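You operate a simulated robot arm through the tools that you are given. There is no shell and no other tool.

You are at the controls of a simulated robot arm. One attempt, no reset.

JOB
Turn the hot warming block down to 34 C, mix the waiting jar, then put the sealed bottle in.
Fine: the jar on the stir plate: SLOW till MIXED, then OFF. The block is left on to hold the bottle at 34 C. The bottle goes in only once the display is under 37 C: more heat spoils it. Set down upright: sealed bottle.

The check looks at the end state, three seconds after you hand in, the way a careful person would. Anything else that was tipped, shoved, dropped, spilled or broken makes it a failure.

ROBOT AND FRAMES
A 6-joint arm with a two-finger parallel gripper, fixed in place. Base frame: the origin is at the foot of the arm, x ahead of it, y to its left, z up; the work surface is at about z = 75. Readings come in cm, degrees, newtons and seconds.
With the tool pointing down near the work surface it reaches from about 34 to 82 cm from the base axis. Its first joint turns from -166.0 to 166.0 degrees. Payload 3.43 kg.
The tool frame sits at the grasp point between the pads (the TCP): z along the fingers, y along the line on which they close. The tips reach 3.4 cm beyond it. Largest opening 12.8 cm; finger width 2.4, thickness 1.2; the body of the gripper, 4.8 by 13 cm, starts 9.6 cm behind the TCP.
Orientation is told as [roll, pitch, yaw] about the base's x, y, z axes, in that order, counted from this pose: with the fingers straight down and closing along the base's y, the tool's x points along the base's -x, its y along +y and its z along -z.

CONTROLS
- The arm moves only by the tool drive_tool. Its argument "moves" is a list of rows, each a list of 3 entries, a list of its own where there are three numbers: the finger opening in cm, from 0 to 12.8, then the shift along the tool's x, y, z in cm, then the turn, a rotation vector about the tool's x, y, z in degrees. In form: [[jaw, [dx, dy, dz], [wx, wy, wz]], ...]. A call has 1 to 20 rows; each row is the pose to reach, as a shift and turn from the pose commanded when the call began, along the tool's axes at that moment. Each row takes 0.2 s and may step no farther than 5 cm and 8.6 degrees from the row before; otherwise, or with a gripper value out of range, the whole call is refused. Where a pose cannot be reached the arm comes as near as it can. A force on the tool above 50 N (or 10 N above the force at the start of the call, whichever is more), or a blocked arm, ends the call early, and 0.2 s more pass. The fingers move at their own pace (about 4.5 cm/s each) and stop on an object; they squeeze with about 32 N. The grip force told is the motor's: it shows also when the fingers shut on nothing. Time passes only in rows, and 0.2 s behind the last, so rows that repeat a pose let the fingers close. It gives the time, the measured TCP pose, the force on the tool (base axes), the opening and the grip force at its end, in the units of the frame above (readings bear some noise), with the torque about the TCP (base axes, N m) and any sound that the robot's microphone picked up.
- Cameras (640 x 400 px; columns grow to the right, rows downward): "scene" is fixed at [40.03, 49.88, 151.19]; the picture's right is [-0.83, -0.55, 0.00], its down [-0.50, 0.75, -0.44] and it looks along [0.24, -0.37, -0.90] (base axes); focal length 351 px, centre (320, 200). "wrist" rides on the gripper at [7.6, -1.1, -16] in the tool frame; the picture's right is [0.15, 0.99, 0.00], its down [-0.88, 0.13, -0.46] and it looks along [-0.45, 0.07, 0.89] (tool axes); focal length 234 px, centre (320, 200). There is no depth. A picture from a camera that has moved, and an enlarged one, comes with that camera's place and axes in the base frame and with its lens.
- get_image(camera): a new picture of that camera. It takes no simulated time.
- enlarge(camera, box): a new picture of the part [left, top, right, bottom] of that camera's present view, enlarged. It takes no simulated time.
- job_done(): hands the job in; it is judged then, once.

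Places have to be worked out from the pictures, the camera data and where the tool is seen. Open the gripper and draw the arm clear of the work before you hand the job in, unless the task says otherwise.

The tools are called after "Request:" as name(argument=value, ...) on one line, values as JSON. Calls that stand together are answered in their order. drive_tool: Moves the arm, as the interface text tells. Its arguments: {"type":"object","properties":{"moves":{"type":"array"}},"required":["moves"]} The other tools are called the same way: get_image (camera) takes a picture; enlarge (camera, box) takes an enlarged picture of a part of a camera's view; job_done () hands the job in.

At the start:

```text
time_s: 0.0
tcp_pos: [43.43, 16.67, 111.3]
ee_rot: [0.2, -0.1, 0.1]
contact_force: [0.3, -1.1, 0.2]
wrist_torque: [-0.01, -0.02, -0.02]
finger_gap: 12.81
gripper_force: 0.0
```

scene: 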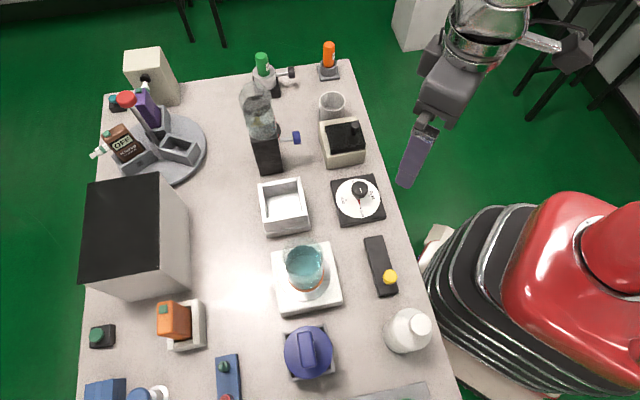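
wrist: 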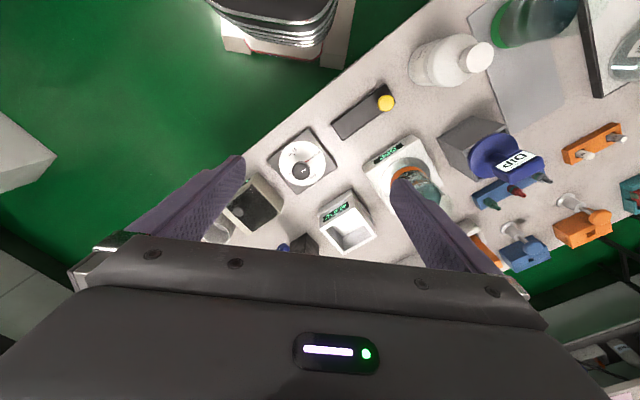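

The scene shows a table with many devices: a stir plate with a jar, a square block well, a dial, a slider, and a white bottle. I'll enlarge the pictures to identify the controls.

Request:
enlarge(camera="scene", box=[230, 160, 450, 300])

Request:
enlarge(camera="scene", box=[230, 260, 450, 400])

Request:
enlarge(camera="scene", box=[220, 30, 400, 180])

Request:
enlarge(camera="scene", box=[70, 260, 260, 400])

Request:
enlarge(camera="wrist", box=[220, 80, 460, 260])

Request:
enlarge(camera="wrist", box=[400, 0, 640, 280])

```text
2.86 times, centred on (340, 230) of scene
camera zoom: at [40.03, 49.88, 151.19], right [-0.83, -0.55, 0.0], down [-0.5, 0.75, -0.44], along [0.24, -0.37, -0.9], focal length 1002 px, centre (263, 114)
```

zoom: 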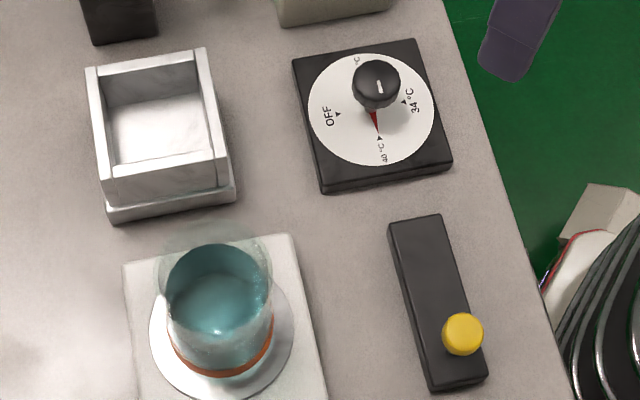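

```text
2.86 times, centred on (340, 330) of scene
camera zoom: at [40.03, 49.88, 151.19], right [-0.83, -0.55, 0.0], down [-0.5, 0.75, -0.44], along [0.24, -0.37, -0.9], focal length 1002 px, centre (263, -171)
```

zoom: 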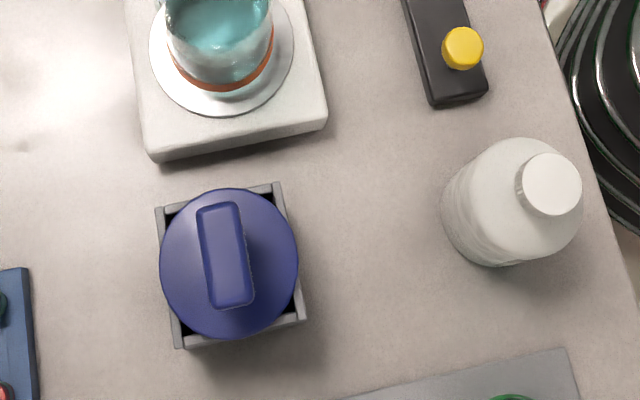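

```text
2.67 times, centred on (310, 105) of scene
camera zoom: at [40.03, 49.88, 151.19], right [-0.83, -0.55, 0.0], down [-0.5, 0.75, -0.44], along [0.24, -0.37, -0.9], focal length 935 px, centre (347, 453)
```

zoom: 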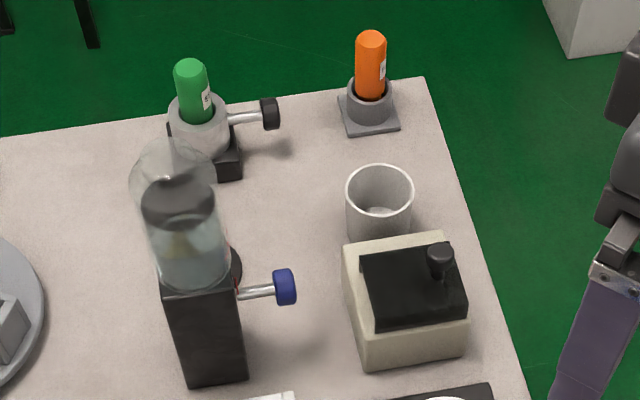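

```text
2.86 times, centred on (165, 330) of scene
camera zoom: at [40.03, 49.88, 151.19], right [-0.83, -0.55, 0.0], down [-0.5, 0.75, -0.44], along [0.24, -0.37, -0.9], focal length 1002 px, centre (763, -171)
```

zoom: 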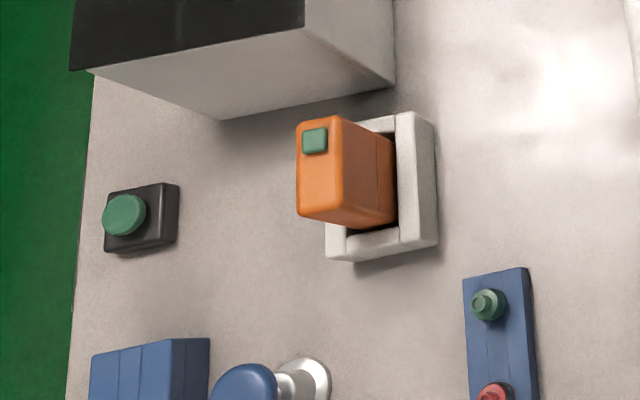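

```text
2.22 times, centred on (340, 170) of wrist
camera zoom: at [35.78, 15.47, 127.24], right [-0.15, 0.99, 0.0], down [0.88, 0.13, 0.46], along [0.45, 0.07, -0.89], focal length 520 px, centre (276, 267)
```

zoom: 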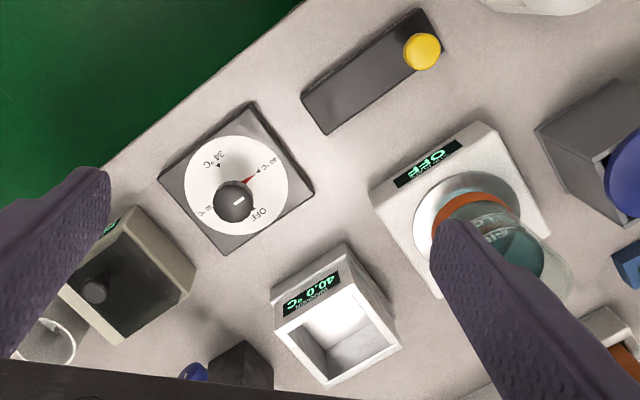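

```text
1.43 times, centred on (520, 140) of wrist
camera zoom: at [35.78, 15.47, 127.24], right [-0.15, 0.99, 0.0], down [0.88, 0.13, 0.46], along [0.45, 0.07, -0.89], focal length 334 px, centre (34, 286)
```

zoom: 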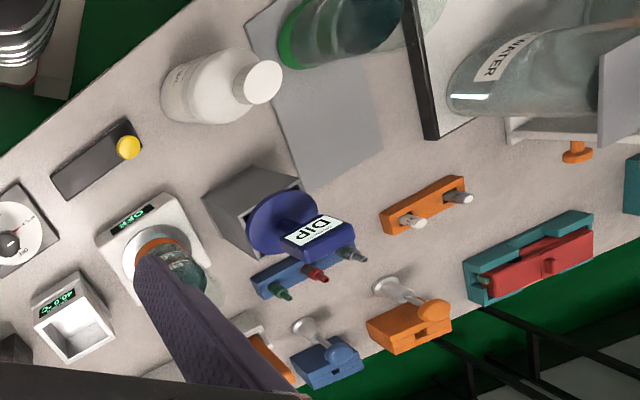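

The wrist picture shows the block's display reading 40.0 C and the stir plate's display reading OFF. The white bottle with a cap, at about (30, 35), is probably the sealed bottle, but I'll check it and the other bottles up close.

Request:
enlarge(camera="scene", box=[370, 290, 450, 370])

Request:
enlarge(camera="wrist", box=[390, 20, 510, 110])

Request:
enlarge(camera="scene", box=[80, 40, 220, 200])

Request:
enlarge(camera="wrist", box=[240, 120, 350, 200])

Request:
enlarge(camera="wrist", box=[310, 80, 450, 260])

Request:
enlarge(camera="scene", box=[325, 165, 395, 235])

Request:
enlarge(camera="scene", box=[350, 225, 410, 305])

```text
5.00 times, centred on (410, 330) of scene
camera zoom: at [40.03, 49.88, 151.19], right [-0.83, -0.55, 0.0], down [-0.5, 0.75, -0.44], along [0.24, -0.37, -0.9], focal length 1753 px, centre (-130, -450)
```

zoom: 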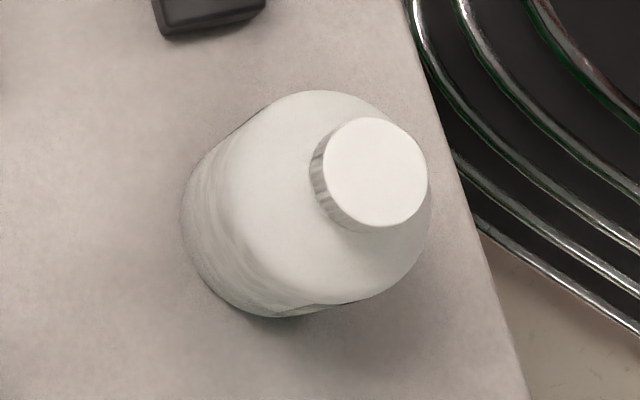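

```text
4.44 times, centred on (450, 65) of wrist
camera zoom: at [35.78, 15.47, 127.24], right [-0.15, 0.99, 0.0], down [0.88, 0.13, 0.46], along [0.45, 0.07, -0.89], focal length 1041 px, centre (-258, 800)
```

zoom: 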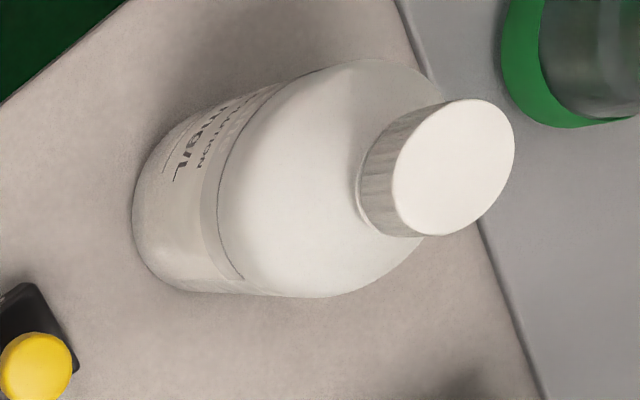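

```text
2.50 times, centred on (150, 120) of scene
camera zoom: at [40.03, 49.88, 151.19], right [-0.83, -0.55, 0.0], down [-0.5, 0.75, -0.44], along [0.24, -0.37, -0.9], focal length 877 px, centre (745, 400)
```

zoom: 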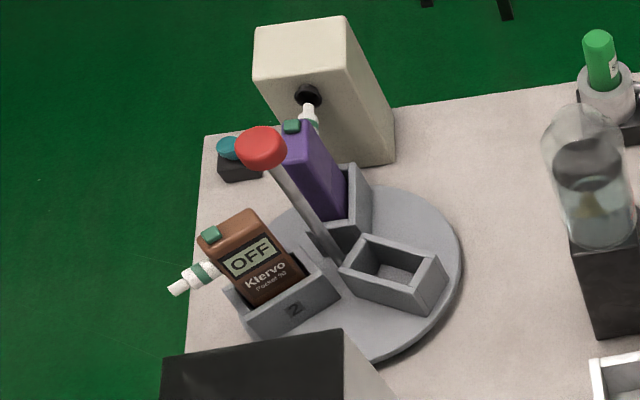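

```text
5.00 times, centred on (295, 160) of wrist
camera zoom: at [35.78, 15.47, 127.24], right [-0.15, 0.99, 0.0], down [0.88, 0.13, 0.46], along [0.45, 0.07, -0.89], focal length 1171 px, centre (445, 400)
```

zoom: 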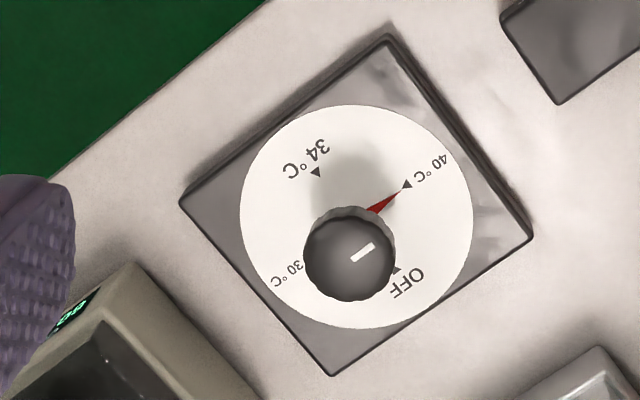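

```text
2.22 times, centred on (380, 170) of wrist
camera zoom: at [35.78, 15.47, 127.24], right [-0.15, 0.99, 0.0], down [0.88, 0.13, 0.46], along [0.45, 0.07, -0.89], focal length 520 px, centre (187, 267)
```

zoom: 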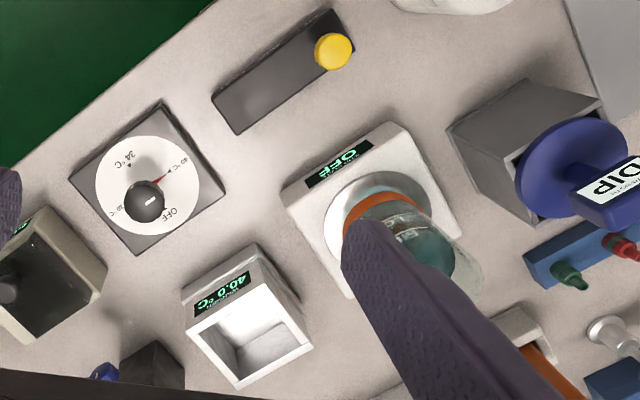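

```text
5.71 times, centred on (360, 200) of scene
camera zoom: at [40.03, 49.88, 151.19], right [-0.83, -0.55, 0.0], down [-0.5, 0.75, -0.44], along [0.24, -0.37, -0.9], focal length 2004 px, centre (91, 200)
```

zoom: 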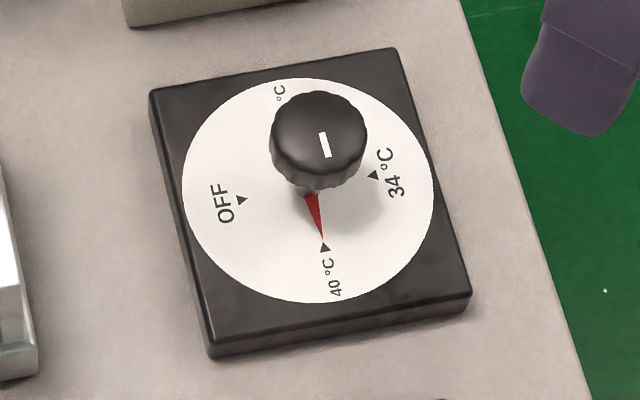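

```text
5.00 times, centred on (380, 265) of scene
camera zoom: at [40.03, 49.88, 151.19], right [-0.83, -0.55, 0.0], down [-0.5, 0.75, -0.44], along [0.24, -0.37, -0.9], focal length 1753 px, centre (20, -125)
```

zoom: 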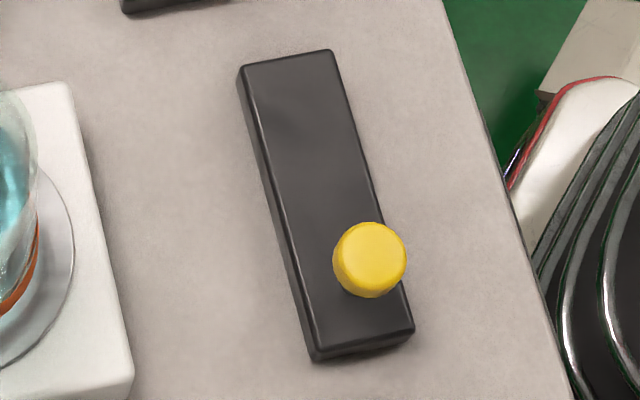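

The dial's marks sit a quarter turn apart: OFF 45°, 40 at 135°, 34 at 225°, 30 at 315°. Triangulating puts the knob top at about (52.65, 14.2, 82.3). I'll move above it with yaw near -45°, so a 90° counter-clockwise turn ends near +45°.

Request:
drive_tool(moves=[[6.5, [-1.54, -0.41, 3.2], [0, 0, 7.5]], [6.5, [-3.07, -0.81, 6.4], [0, 0, 15]], [6.5, [-4.61, -1.22, 9.6], [0, 0, 22.5]], [6.5, [-6.15, -1.63, 12.8], [0, 0, 30]], [6.5, [-7.68, -2.03, 16.0], [0, 0, 37.5]], [6.5, [-9.22, -2.44, 19.3], [0, 0, 45]], [6.5, [-9.22, -2.44, 19.3], [0, 0, 45]]])

```text
time_s: 1.6
tcp_pos: [52.8, 14.3, 92.02]
ee_rot: [0.1, 0.0, -45.2]
contact_force: [-0.1, -0.3, -0.2]
wrist_torque: [-0.04, 0.01, 0.03]
finger_gap: 6.48
gripper_force: 0.0
```

The tool is at (52.8, 14.3, 92), yaw -45°. I'll look at it from both cameras to check the alignment with the knob.

Request:
get_image(camera="wrist")

Request:
enlarge(camera="scene", box=[300, 120, 440, 240])

Request:
get_image(camera="scene")

```text
taken
camera wrist: at [46.57, 18.75, 108.07], right [0.6, 0.8, 0.0], down [0.71, -0.53, 0.46], along [0.37, -0.27, -0.89], focal length 234 px, centre (320, 200)
```

wrist: 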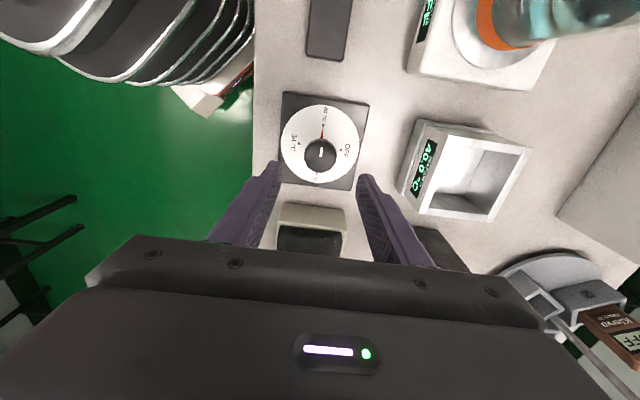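

```text
3.33 times, centred on (370, 180) of scene
camera zoom: at [40.03, 49.88, 151.19], right [-0.83, -0.55, 0.0], down [-0.5, 0.75, -0.44], along [0.24, -0.37, -0.9], focal length 1169 px, centre (153, 267)
```

zoom: 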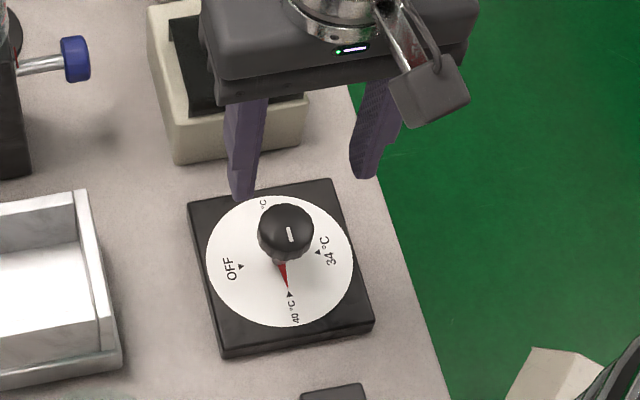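

```text
taken
```

scene: 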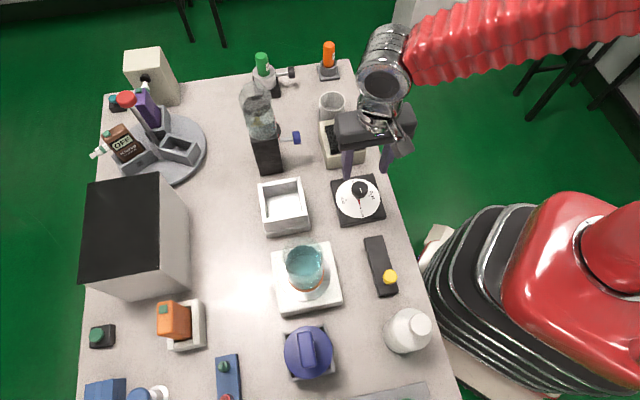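

The gripper is centred over the knob. I'll go down to z≈81.6, which puts the tips at 78.2, and close on it.

Request:
drive_tool(moves=[[6.5, [0, 0, 4], [0, 0, 0]], [6.5, [0, 0, 8], [0, 0, 0]], [6.5, [0, 0, 10.4], [0, 0, 0]], [6.5, [0, 0, 10.4], [0, 0, 0]], [3.0, [0, 0, 10.4], [0, 0, 0]], [3.0, [0, 0, 10.4], [0, 0, 0]], [3.0, [0, 0, 10.4], [0, 0, 0]], [3.0, [0, 0, 10.4], [0, 0, 0]]])

```text
time_s: 3.4
tcp_pos: [52.93, 14.16, 81.61]
ee_rot: [0.2, 0.0, -44.9]
contact_force: [6.8, 9.6, -4.8]
wrist_torque: [0.07, -0.35, 0.01]
finger_gap: 3.75
gripper_force: 45.7
```

The fingers stopped on the knob at 3.75 cm. The side force of about 12 N shows a small offset along the closing axis, so I'll nudge that way and begin turning counter-clockwise.

Request:
drive_tool(moves=[[3.0, [0, 0.12, 0], [0, 0, 0]], [3.0, [0, 0.12, 0], [0, 0, -7]], [3.0, [0, 0.12, 0], [0, 0, -14]]])

```text
time_s: 4.2
tcp_pos: [52.87, 14.16, 81.7]
ee_rot: [0.1, -0.1, -30.8]
contact_force: [12.4, -7.9, 16.4]
wrist_torque: [0.3, 0.71, 0.01]
finger_gap: 3.75
gripper_force: 44.8
```

The tool has turned 14°. I'll check whether the pointer followed.

Request:
enlarge(camera="scene", box=[320, 150, 400, 230])

Request:
enlarge(camera="wrist", box=[230, 80, 410, 230])

```text
5.00 times, centred on (360, 190) of scene
camera zoom: at [40.03, 49.88, 151.19], right [-0.83, -0.55, 0.0], down [-0.5, 0.75, -0.44], along [0.24, -0.37, -0.9], focal length 1753 px, centre (120, 250)
```

zoom: 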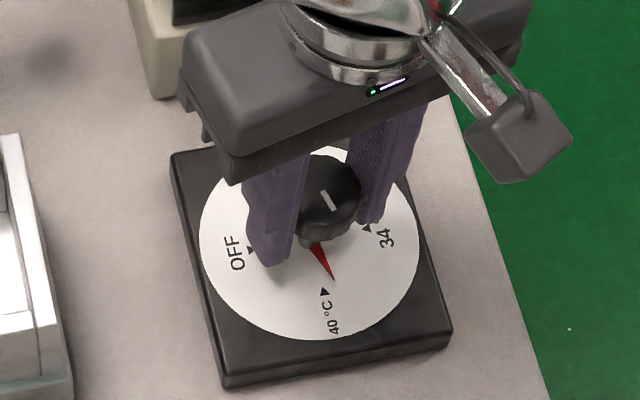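

```text
2.67 times, centred on (320, 155) of wrist
camera zoom: at [45.73, 17.06, 97.69], right [0.38, 0.92, 0.0], down [0.82, -0.34, 0.46], along [0.42, -0.17, -0.89], focal length 624 px, centre (320, 320)
```

zoom: 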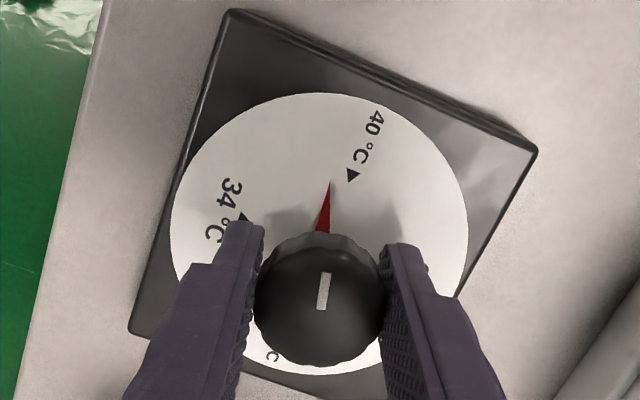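

The pointer has moved about 14° off the 40 mark towards 34, so the grip holds. I'll carry on with the remaining 76°.

Request:
drive_tool(moves=[[3.0, [0, 0, 0], [0, 0, -7.6]], [3.0, [0, 0, 0], [0, 0, -15.2]], [3.0, [0, 0, 0], [0, 0, -22.8]], [3.0, [0, 0, 0], [0, 0, -30.4]], [3.0, [0, 0, 0], [0, 0, -38]], [3.0, [0, 0, 0], [0, 0, -45.6]], [3.0, [0, 0, 0], [0, 0, -53.2]], [3.0, [0, 0, 0], [0, 0, -60.8]], [3.0, [0, 0, 0], [0, 0, -68.4]], [3.0, [0, 0, 0], [0, 0, -76]], [3.0, [0, 0, 0], [0, 0, -76]]])

```text
time_s: 5.4
tcp_pos: [52.73, 14.18, 81.66]
ee_rot: [-0.1, 0.0, 4.0]
contact_force: [0.2, -4.1, -3.0]
wrist_torque: [-0.2, -0.39, -0.01]
finger_gap: 3.77
gripper_force: 44.7
stopped in row 5: the force on the tool passed its limit at 51 N (the readings are from after the stop); the commanded pose is now the measured one
```

The call stopped on a force spike at yaw 4°, and the force has since relaxed. I'll check the pointer and how the fingers sit.

Request:
enlarge(camera="scene", box=[320, 150, 400, 230])

Request:
enlarge(camera="wrist", box=[230, 80, 410, 230])

```text
5.00 times, centred on (360, 190) of scene
camera zoom: at [40.03, 49.88, 151.19], right [-0.83, -0.55, 0.0], down [-0.5, 0.75, -0.44], along [0.24, -0.37, -0.9], focal length 1753 px, centre (120, 250)
```

zoom: 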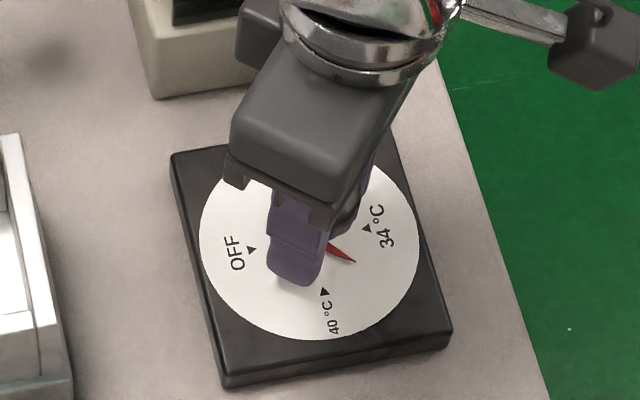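

```text
2.67 times, centred on (320, 155) of wrist
camera zoom: at [45.26, 12.45, 97.59], right [-0.22, 0.98, 0.0], down [0.87, 0.19, 0.46], along [0.45, 0.1, -0.89], focal length 624 px, centre (320, 320)
```

zoom: 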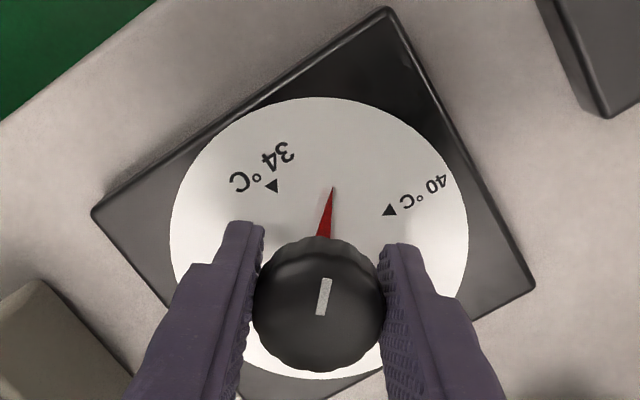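

The pointer is about 49° round, a bit past halfway, and still locked to the fingers. I'll continue more gently with the remaining 41°.

Request:
drive_tool(moves=[[3.0, [0, 0, 0], [0, 0, -4]], [3.0, [0, 0, 0], [0, 0, -8]], [3.0, [0, 0, 0], [0, 0, -12]], [3.0, [0, 0, 0], [0, 0, -16]], [3.0, [0, 0, 0], [0, 0, -20]], [3.0, [0, 0, 0], [0, 0, -24]], [3.0, [0, 0, 0], [0, 0, -28]], [3.0, [0, 0, 0], [0, 0, -32]], [3.0, [0, 0, 0], [0, 0, -36]], [3.0, [0, 0, 0], [0, 0, -40]], [3.0, [0, 0, 0], [0, 0, -40.5]]])

```text
time_s: 7.8
tcp_pos: [52.96, 14.1, 81.67]
ee_rot: [-0.2, -0.1, 44.6]
contact_force: [13.9, -38.1, 1.7]
wrist_torque: [-0.77, 0.2, -0.06]
finger_gap: 3.77
gripper_force: 45.2
```

The yaw is now 44.6°, so the pointer should be near 34. I'll check the pointer and the display before letting go.

Request:
enlarge(camera="scene", box=[320, 150, 400, 230])

Request:
get_image(camera="wrist")

Request:
enlarge(camera="wrist", box=[230, 80, 410, 230])

```text
5.00 times, centred on (360, 190) of scene
camera zoom: at [40.03, 49.88, 151.19], right [-0.83, -0.55, 0.0], down [-0.5, 0.75, -0.44], along [0.24, -0.37, -0.9], focal length 1753 px, centre (120, 250)
```

zoom: 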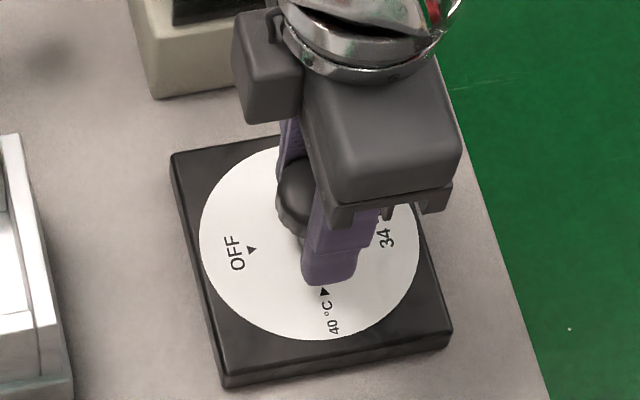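

```text
taken
camera wrist: at [48.25, 7.94, 97.58], right [-0.8, 0.6, 0.0], down [0.53, 0.71, 0.46], along [0.28, 0.36, -0.89], focal length 234 px, centre (320, 200)
```

wrist: 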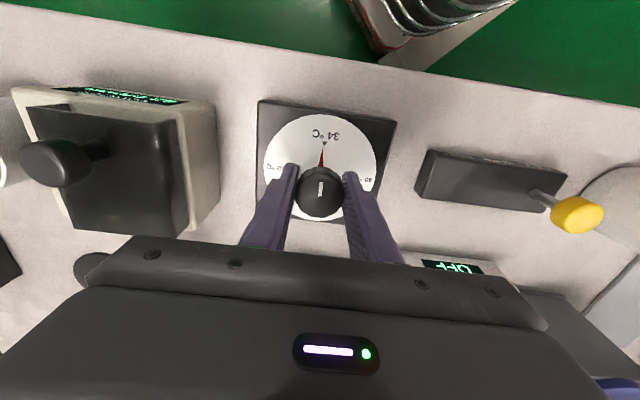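

```text
2.67 times, centred on (320, 155) of wrist
camera zoom: at [48.25, 7.94, 97.58], right [-0.8, 0.6, 0.0], down [0.53, 0.71, 0.46], along [0.28, 0.36, -0.89], focal length 624 px, centre (320, 320)
```

zoom: 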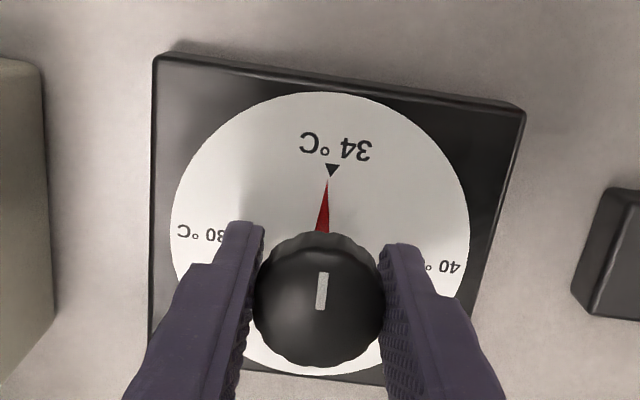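

The pointer is on the 34 C mark. I'll relieve the side load, open and rise straight up.

Request:
drive_tool(moves=[[3.0, [0.06, -0.15, 0], [0, 0, 0]], [3.0, [0.06, -0.15, 0], [0, 0, 0]], [6.5, [0.06, -0.15, 0], [0, 0, 0]], [6.5, [0.06, -0.15, 0], [0, 0, 0]], [6.5, [0.06, -0.15, 0], [0, 0, 0]], [6.5, [0.06, -0.15, -4], [0, 0, 0]], [6.5, [0.06, -0.15, -8], [0, 0, 0]], [6.5, [0.06, -0.15, -12], [0, 0, 0]], [6.5, [0.06, -0.15, -16], [0, 0, 0]]])

```text
time_s: 9.8
tcp_pos: [52.7, 14.19, 97.7]
ee_rot: [-0.1, 0.0, 44.6]
contact_force: [-0.3, -0.5, 0.4]
wrist_torque: [0.01, 0.02, 0.02]
finger_gap: 6.49
gripper_force: 0.0
```

The gripper is clear. I'll check that the dial stayed on 34 and look at the yellow-knob control from here.

Request:
get_image(camera="wrist")

Request:
enlarge(camera="wrist", box=[360, 60, 640, 300])

Request:
enlarge(camera="scene", box=[230, 160, 410, 310])

```text
taken
camera wrist: at [47.97, 8.03, 113.68], right [-0.8, 0.6, 0.0], down [0.54, 0.71, 0.46], along [0.27, 0.36, -0.89], focal length 234 px, centre (320, 200)
```

wrist: 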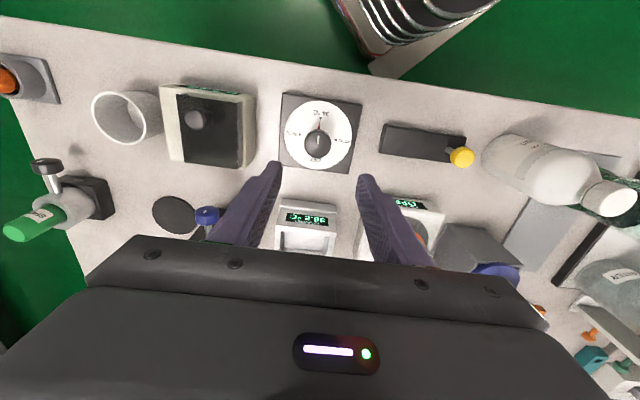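

```text
1.67 times, centred on (500, 180) of wrist
camera zoom: at [47.97, 8.03, 113.68], right [-0.8, 0.6, 0.0], down [0.54, 0.71, 0.46], along [0.27, 0.36, -0.89], focal length 390 px, centre (20, 233)
```

zoom: 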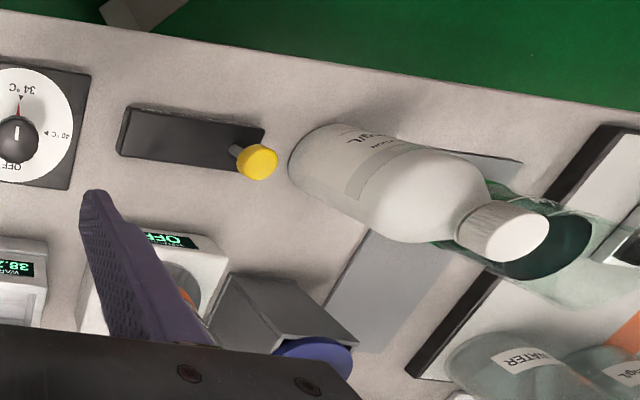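

```text
2.67 times, centred on (320, 235) of scene
camera zoom: at [40.03, 49.88, 151.19], right [-0.83, -0.55, 0.0], down [-0.5, 0.75, -0.44], along [0.24, -0.37, -0.9], focal length 935 px, centre (320, 107)
```

zoom: 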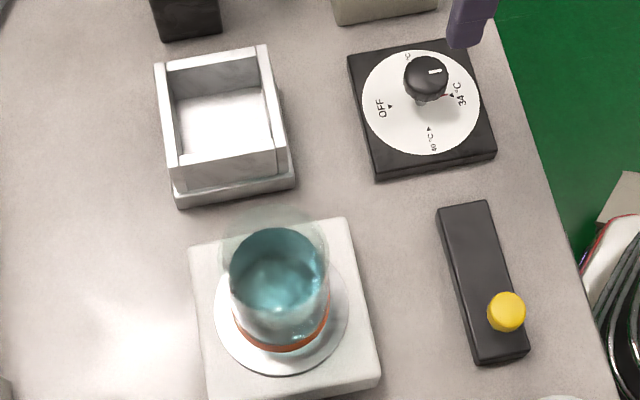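

The pointer is on 34 and the display already reads about 38. The stir control is a slider, with its knob at about (37.5, 27.8, 81.4). It can slide along the direction (0.7, -0.7), and the box top is at z≈76.7. I'll move above the knob at the present yaw.

Request:
drive_tool(moves=[[5.0, [0.25, 4.06, 0], [0, 0, 0]], [5.0, [0.5, 8.13, 0], [0, 0, 0]], [5.0, [0.75, 12.2, 1.7], [0, 0, 0]], [5.0, [1.0, 16.26, 3.7], [0, 0, 0]], [5.0, [1.25, 20.32, 5.7], [0, 0, 0]], [5.0, [1.25, 20.32, 5.7], [0, 0, 0]]])

Request:
get_image(camera="wrist")

Request:
enlarge(camera="scene", box=[310, 210, 450, 350])

```text
time_s: 11.2
tcp_pos: [37.67, 27.64, 91.88]
ee_rot: [0.0, 0.0, 44.6]
contact_force: [0.6, -0.8, 0.5]
wrist_torque: [-0.01, 0.02, -0.01]
finger_gap: 5.0
gripper_force: 0.1
```

```text
taken
camera wrist: at [33.03, 21.49, 107.83], right [-0.8, 0.6, 0.0], down [0.54, 0.71, 0.46], along [0.28, 0.36, -0.89], focal length 234 px, centre (320, 200)
```

wrist: 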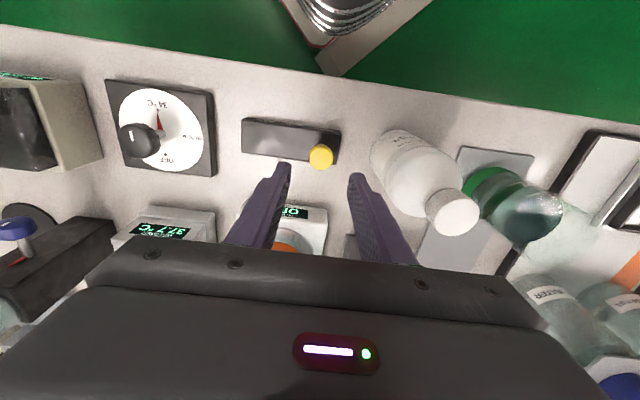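

```text
2.86 times, centred on (380, 280) of scene
camera zoom: at [40.03, 49.88, 151.19], right [-0.83, -0.55, 0.0], down [-0.5, 0.75, -0.44], along [0.24, -0.37, -0.9], focal length 1002 px, centre (149, -29)
```

zoom: 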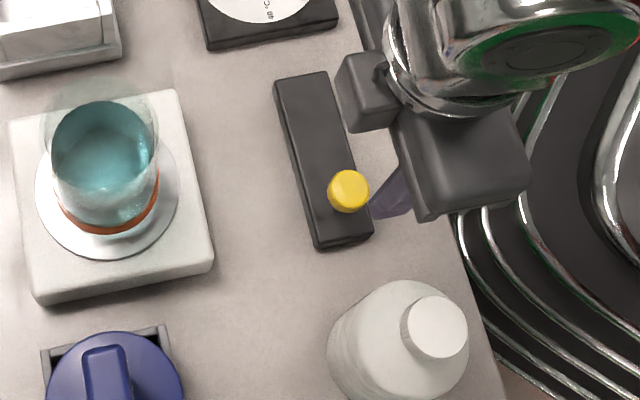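

The gripper is above the knob and the block reads about 37.7. I'll lower to z≈81.2 and close on the knob.

Request:
drive_tool(moves=[[5.0, [0, 0, 4], [0, 0, 0]], [5.0, [0, 0, 8], [0, 0, 0]], [5.0, [0, 0, 10.6], [0, 0, 0]], [5.0, [0, 0, 10.6], [0, 0, 0]], [2.0, [0, 0, 10.6], [0, 0, 0]], [2.0, [0, 0, 10.6], [0, 0, 0]], [2.0, [0, 0, 10.6], [0, 0, 0]], [2.0, [0, 0, 10.6], [0, 0, 0]]])

Request:
get_image(camera="wrist")

Request:
enlarge(camera="scene", box=[310, 210, 450, 350])

```text
time_s: 13.0
tcp_pos: [37.63, 27.41, 81.47]
ee_rot: [-0.1, 0.1, 44.4]
contact_force: [-0.6, 0.1, -5.6]
wrist_torque: [-0.01, -0.01, -0.06]
finger_gap: 2.61
gripper_force: 45.0
```

```text
taken
camera wrist: at [32.95, 21.4, 97.34], right [-0.8, 0.6, 0.0], down [0.54, 0.71, 0.46], along [0.28, 0.36, -0.89], focal length 234 px, centre (320, 200)
```

wrist: 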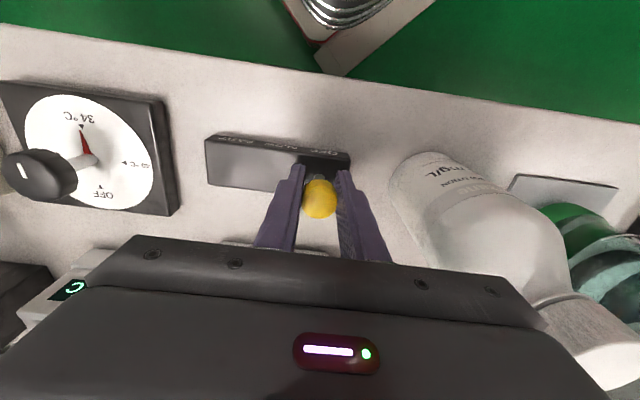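

```text
2.86 times, centred on (380, 280) of scene
camera zoom: at [40.03, 49.88, 151.19], right [-0.83, -0.55, 0.0], down [-0.5, 0.75, -0.44], along [0.24, -0.37, -0.9], focal length 1002 px, centre (149, -29)
```

zoom: 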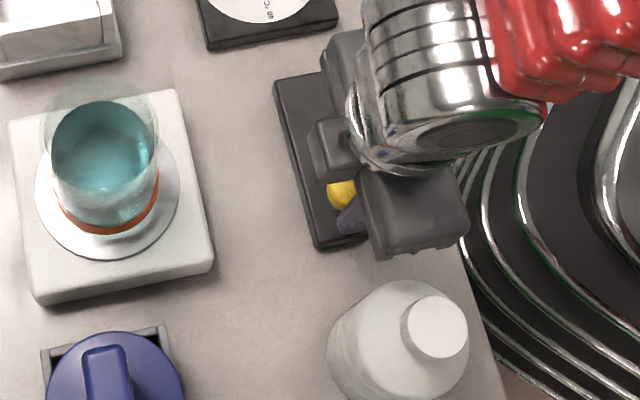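

The knob is gripped (gap 2.61 cm, low side force), and there seems to be lettering on the near face of the box. I'll enlarge that.

Request:
enlarge(camera="wrist", box=[190, 110, 380, 220])

Request:
enlarge(camera="wrist", box=[200, 125, 280, 160])

Request:
enlarge(camera="wrist", box=[280, 130, 360, 170])

```text
3.37 times, centred on (285, 165) of wrist
camera zoom: at [32.95, 21.4, 97.34], right [-0.8, 0.6, 0.0], down [0.54, 0.71, 0.46], along [0.28, 0.36, -0.89], focal length 789 px, centre (438, 318)
```

zoom: 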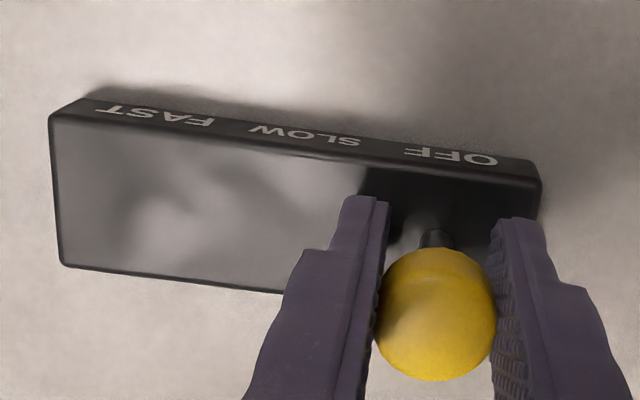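

```text
8.00 times, centred on (240, 142) of wrist
camera zoom: at [32.95, 21.4, 97.34], right [-0.8, 0.6, 0.0], down [0.54, 0.71, 0.46], along [0.28, 0.36, -0.89], focal length 1873 px, centre (960, 660)
```

zoom: 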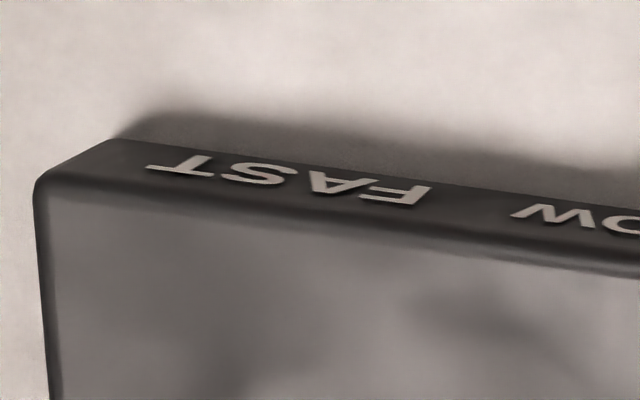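

```text
8.00 times, centred on (320, 150) of wrist
camera zoom: at [32.95, 21.4, 97.34], right [-0.8, 0.6, 0.0], down [0.54, 0.71, 0.46], along [0.28, 0.36, -0.89], focal length 1873 px, centre (320, 600)
```

zoom: 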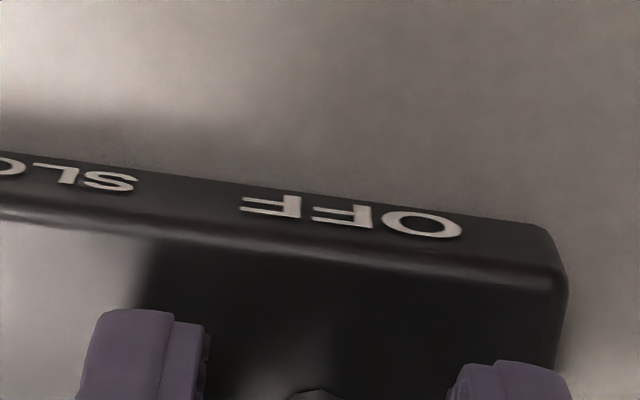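

The box is labelled OFF, SLOW and FAST along its edge, with the knob at OFF. SLOW is about 3.8 cm along tool -y. I'll slide 2 cm first and check the reading.

Request:
drive_tool(moves=[[2.0, [0, -0.5, 0], [0, 0, 0]], [2.0, [0, -1.0, 0], [0, 0, 0]], [2.0, [0, -1.5, 0], [0, 0, 0]], [2.0, [0, -2.0, 0], [0, 0, 0]]])

Request:
enlarge(camera="wrist", box=[190, 110, 380, 220])

Request:
get_image(camera="wrist")

```text
time_s: 14.0
tcp_pos: [39.18, 26.1, 81.53]
ee_rot: [-0.1, -0.1, 44.6]
contact_force: [-4.9, -5.7, 19.9]
wrist_torque: [-0.16, 0.18, -0.06]
finger_gap: 2.59
gripper_force: 44.9
```

```text
3.37 times, centred on (285, 165) of wrist
camera zoom: at [34.35, 19.97, 97.33], right [-0.8, 0.6, 0.0], down [0.54, 0.71, 0.46], along [0.28, 0.36, -0.89], focal length 789 px, centre (438, 318)
```

zoom: 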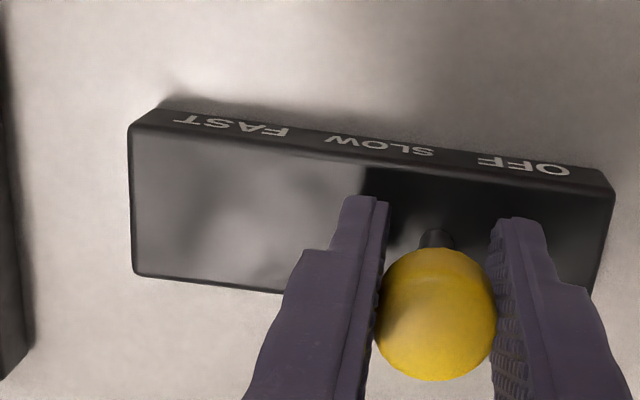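

```text
taken
camera wrist: at [34.35, 19.97, 97.33], right [-0.8, 0.6, 0.0], down [0.54, 0.71, 0.46], along [0.28, 0.36, -0.89], focal length 234 px, centre (320, 200)
```

wrist: 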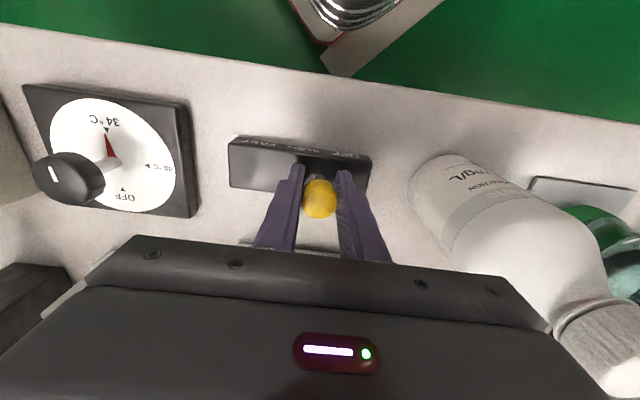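

The knob slides freely and is about halfway between OFF and SLOW. Another 1.85 cm or so should put it on SLOW.

Request:
drive_tool(moves=[[2.0, [0, -0.5, 0], [0, 0, 0]], [2.0, [0, -1.0, 0], [0, 0, 0]], [2.0, [0, -1.5, 0], [0, 0, 0]], [2.0, [0, -1.85, 0], [0, 0, 0]]])

Request:
enlarge(camera="wrist", box=[190, 110, 380, 220])

Request:
get_image(camera="scene")

```text
time_s: 15.0
tcp_pos: [40.26, 24.82, 81.37]
ee_rot: [-0.1, 0.0, 44.6]
contact_force: [-6.4, -7.8, 27.3]
wrist_torque: [0.15, -0.14, -0.01]
finger_gap: 2.61
gripper_force: 45.1
```

```text
3.37 times, centred on (285, 165) of wrist
camera zoom: at [35.64, 18.7, 97.3], right [-0.8, 0.6, 0.0], down [0.53, 0.71, 0.46], along [0.28, 0.36, -0.89], focal length 789 px, centre (438, 318)
```

zoom: 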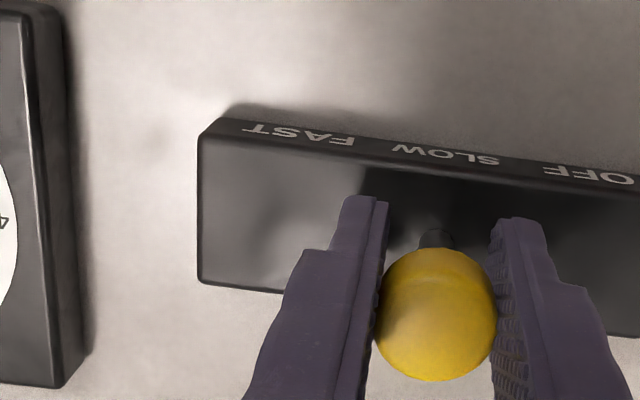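

```text
taken
```

scene: 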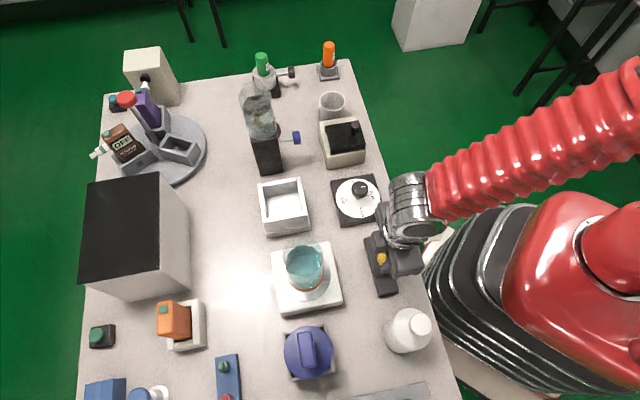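

The knob now lines up with SLOW. I'll open and rise so I can read the stir plate's display.

Request:
drive_tool(moves=[[5.0, [0, 0, -0.1], [0, 0, 0]], [5.0, [0, 0, -0.1], [0, 0, 0]], [5.0, [0, 0, -0.1], [0, 0, 0]], [5.0, [0, 0, -4], [0, 0, 0]], [5.0, [0, 0, -8], [0, 0, 0]], [5.0, [0, 0, -11], [0, 0, 0]]])

Request:
get_image(camera="wrist")

Request:
enlarge(camera="wrist", box=[100, 100, 400, 280])

Request:
enlarge(camera="scene", box=[250, 220, 430, 320])

```text
time_s: 16.4
tcp_pos: [40.46, 25.05, 92.23]
ee_rot: [-0.1, 0.0, 44.6]
contact_force: [0.4, -1.0, -0.4]
wrist_torque: [0.0, 0.05, 0.0]
finger_gap: 5.0
gripper_force: 0.0
```

```text
taken
camera wrist: at [35.84, 18.9, 108.26], right [-0.8, 0.6, 0.0], down [0.54, 0.71, 0.46], along [0.28, 0.36, -0.89], focal length 234 px, centre (320, 200)
```

wrist: 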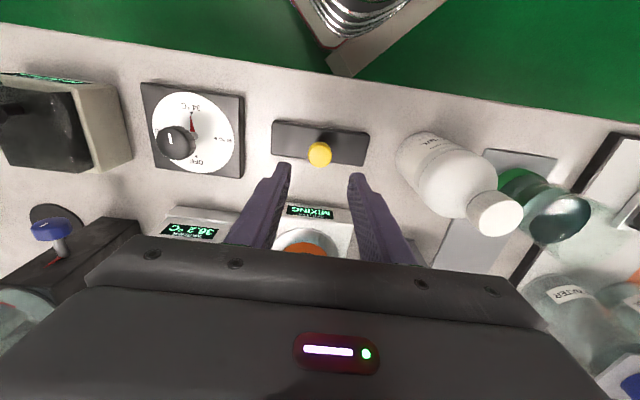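

```text
2.13 times, centred on (250, 190) of wrist
camera zoom: at [35.84, 18.9, 108.26], right [-0.8, 0.6, 0.0], down [0.54, 0.71, 0.46], along [0.28, 0.36, -0.89], focal length 500 px, centre (469, 221)
```

zoom: 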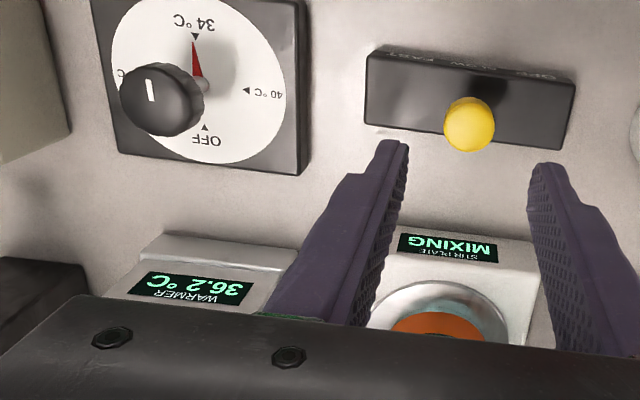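

```text
3.56 times, centred on (340, 270) of scene
camera zoom: at [40.03, 49.88, 151.19], right [-0.83, -0.55, 0.0], down [-0.5, 0.75, -0.44], along [0.24, -0.37, -0.9], focal length 1247 px, centre (249, -49)
```

zoom: 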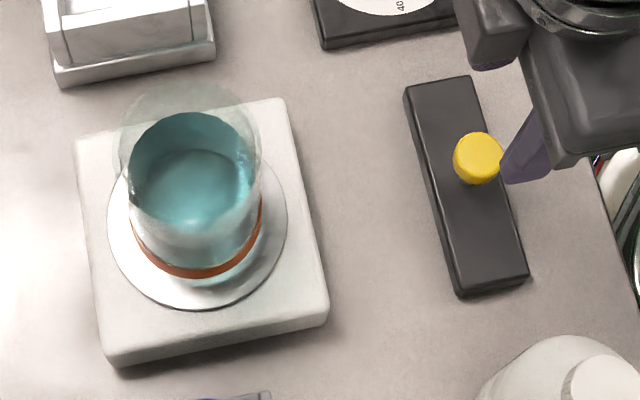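

The stir plate shows MIXING and the warmer shows 36.2 °C. I'll wait here above the knob, checking often until it reads MIXED.

Request:
drive_tool(moves=[[5.0, [0, 0, 0], [0, 0, 0]], [5.0, [0, 0, 0], [0, 0, 0]], [5.0, [0, 0, 0], [0, 0, 0]], [5.0, [0, 0, 0], [0, 0, 0]], [5.0, [0, 0, 0], [0, 0, 0]], [5.0, [0, 0, 0], [0, 0, 0]], [5.0, [0, 0, 0], [0, 0, 0]], [5.0, [0, 0, 0], [0, 0, 0]]])

Request:
enlarge(camera="wrist", box=[100, 100, 400, 280])

```text
time_s: 18.2
tcp_pos: [40.54, 24.98, 92.11]
ee_rot: [-0.1, 0.0, 44.6]
contact_force: [0.0, 0.7, -0.1]
wrist_torque: [0.02, 0.0, 0.0]
finger_gap: 5.0
gripper_force: 0.1
```

```text
2.13 times, centred on (250, 190) of wrist
camera zoom: at [35.84, 18.89, 108.23], right [-0.8, 0.6, 0.0], down [0.54, 0.71, 0.46], along [0.28, 0.36, -0.89], focal length 500 px, centre (469, 221)
```

zoom: 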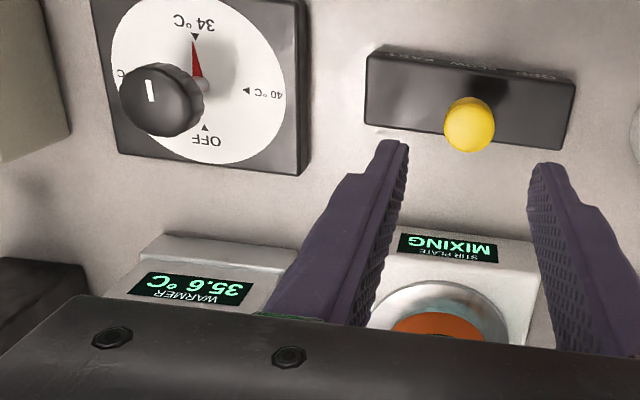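

It still shows MIXING, with the warmer at 35.6 °C. I'll keep waiting in short steps.

Request:
drive_tool(moves=[[5.0, [0, 0, 0], [0, 0, 0]], [5.0, [0, 0, 0], [0, 0, 0]], [5.0, [0, 0, 0], [0, 0, 0]], [5.0, [0, 0, 0], [0, 0, 0]], [5.0, [0, 0, 0], [0, 0, 0]], [5.0, [0, 0, 0], [0, 0, 0]], [5.0, [0, 0, 0], [0, 0, 0]], [5.0, [0, 0, 0], [0, 0, 0]]])

Request:
enlarge(camera="wrist", box=[100, 100, 400, 280])

```text
time_s: 20.0
tcp_pos: [40.59, 25.13, 92.39]
ee_rot: [-0.1, 0.0, 44.6]
contact_force: [-0.9, 0.8, 0.3]
wrist_torque: [0.0, 0.0, -0.01]
finger_gap: 5.01
gripper_force: 0.0
```

```text
2.13 times, centred on (250, 190) of wrist
camera zoom: at [35.84, 18.89, 108.23], right [-0.8, 0.6, 0.0], down [0.54, 0.71, 0.46], along [0.28, 0.36, -0.89], focal length 500 px, centre (469, 221)
```

zoom: 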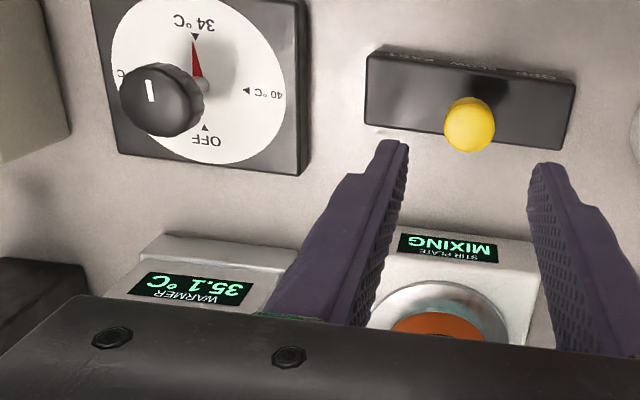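

It is still MIXING, with the warmer at 35.1 °C. I'll keep waiting.

Request:
drive_tool(moves=[[5.0, [0, 0, 0], [0, 0, 0]], [5.0, [0, 0, 0], [0, 0, 0]], [5.0, [0, 0, 0], [0, 0, 0]], [5.0, [0, 0, 0], [0, 0, 0]], [5.0, [0, 0, 0], [0, 0, 0]], [5.0, [0, 0, 0], [0, 0, 0]], [5.0, [0, 0, 0], [0, 0, 0]], [5.0, [0, 0, 0], [0, 0, 0]]])

Request:
enlarge(camera="wrist", box=[100, 100, 400, 280])

```text
time_s: 21.8
tcp_pos: [40.47, 25.07, 92.21]
ee_rot: [-0.1, -0.1, 44.6]
contact_force: [0.0, 0.2, 0.5]
wrist_torque: [0.03, 0.01, -0.01]
finger_gap: 5.0
gripper_force: 0.0
```

```text
2.13 times, centred on (250, 190) of wrist
camera zoom: at [35.84, 18.89, 108.23], right [-0.8, 0.6, 0.0], down [0.54, 0.71, 0.46], along [0.28, 0.36, -0.89], focal length 500 px, centre (469, 221)
```

zoom: 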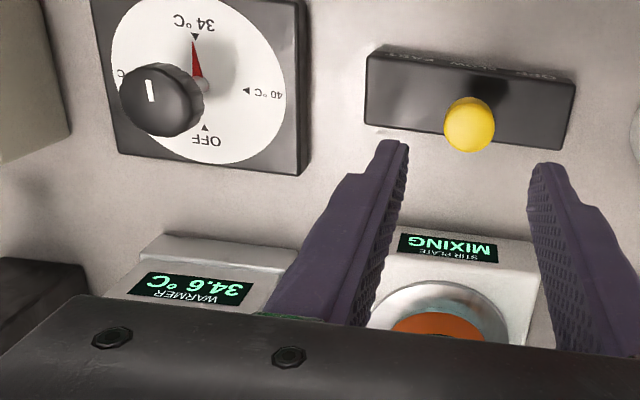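

It is still MIXING and the warmer reads 34.6 °C. I'll wait on.

Request:
drive_tool(moves=[[5.0, [0, 0, 0], [0, 0, 0]], [5.0, [0, 0, 0], [0, 0, 0]], [5.0, [0, 0, 0], [0, 0, 0]], [5.0, [0, 0, 0], [0, 0, 0]], [5.0, [0, 0, 0], [0, 0, 0]], [5.0, [0, 0, 0], [0, 0, 0]], [5.0, [0, 0, 0], [0, 0, 0]], [5.0, [0, 0, 0], [0, 0, 0]]])

Request:
enlarge(camera="wrist", box=[100, 100, 400, 280])

```text
time_s: 23.6
tcp_pos: [40.53, 25.01, 92.24]
ee_rot: [-0.1, 0.0, 44.5]
contact_force: [0.1, 0.9, 0.0]
wrist_torque: [-0.02, 0.0, -0.01]
finger_gap: 5.02
gripper_force: 0.1
```

```text
2.13 times, centred on (250, 190) of wrist
camera zoom: at [35.84, 18.89, 108.23], right [-0.8, 0.6, 0.0], down [0.54, 0.71, 0.46], along [0.28, 0.36, -0.89], focal length 500 px, centre (469, 221)
```

zoom: 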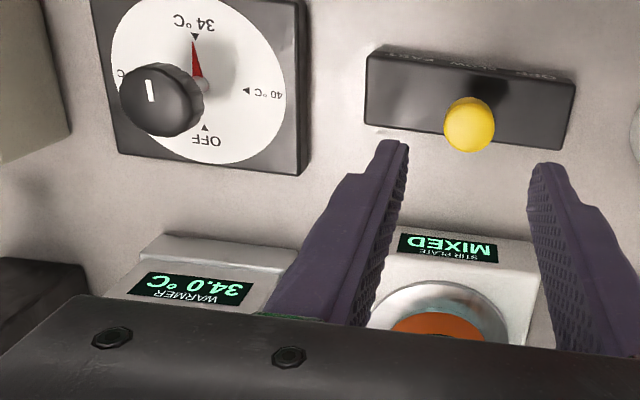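

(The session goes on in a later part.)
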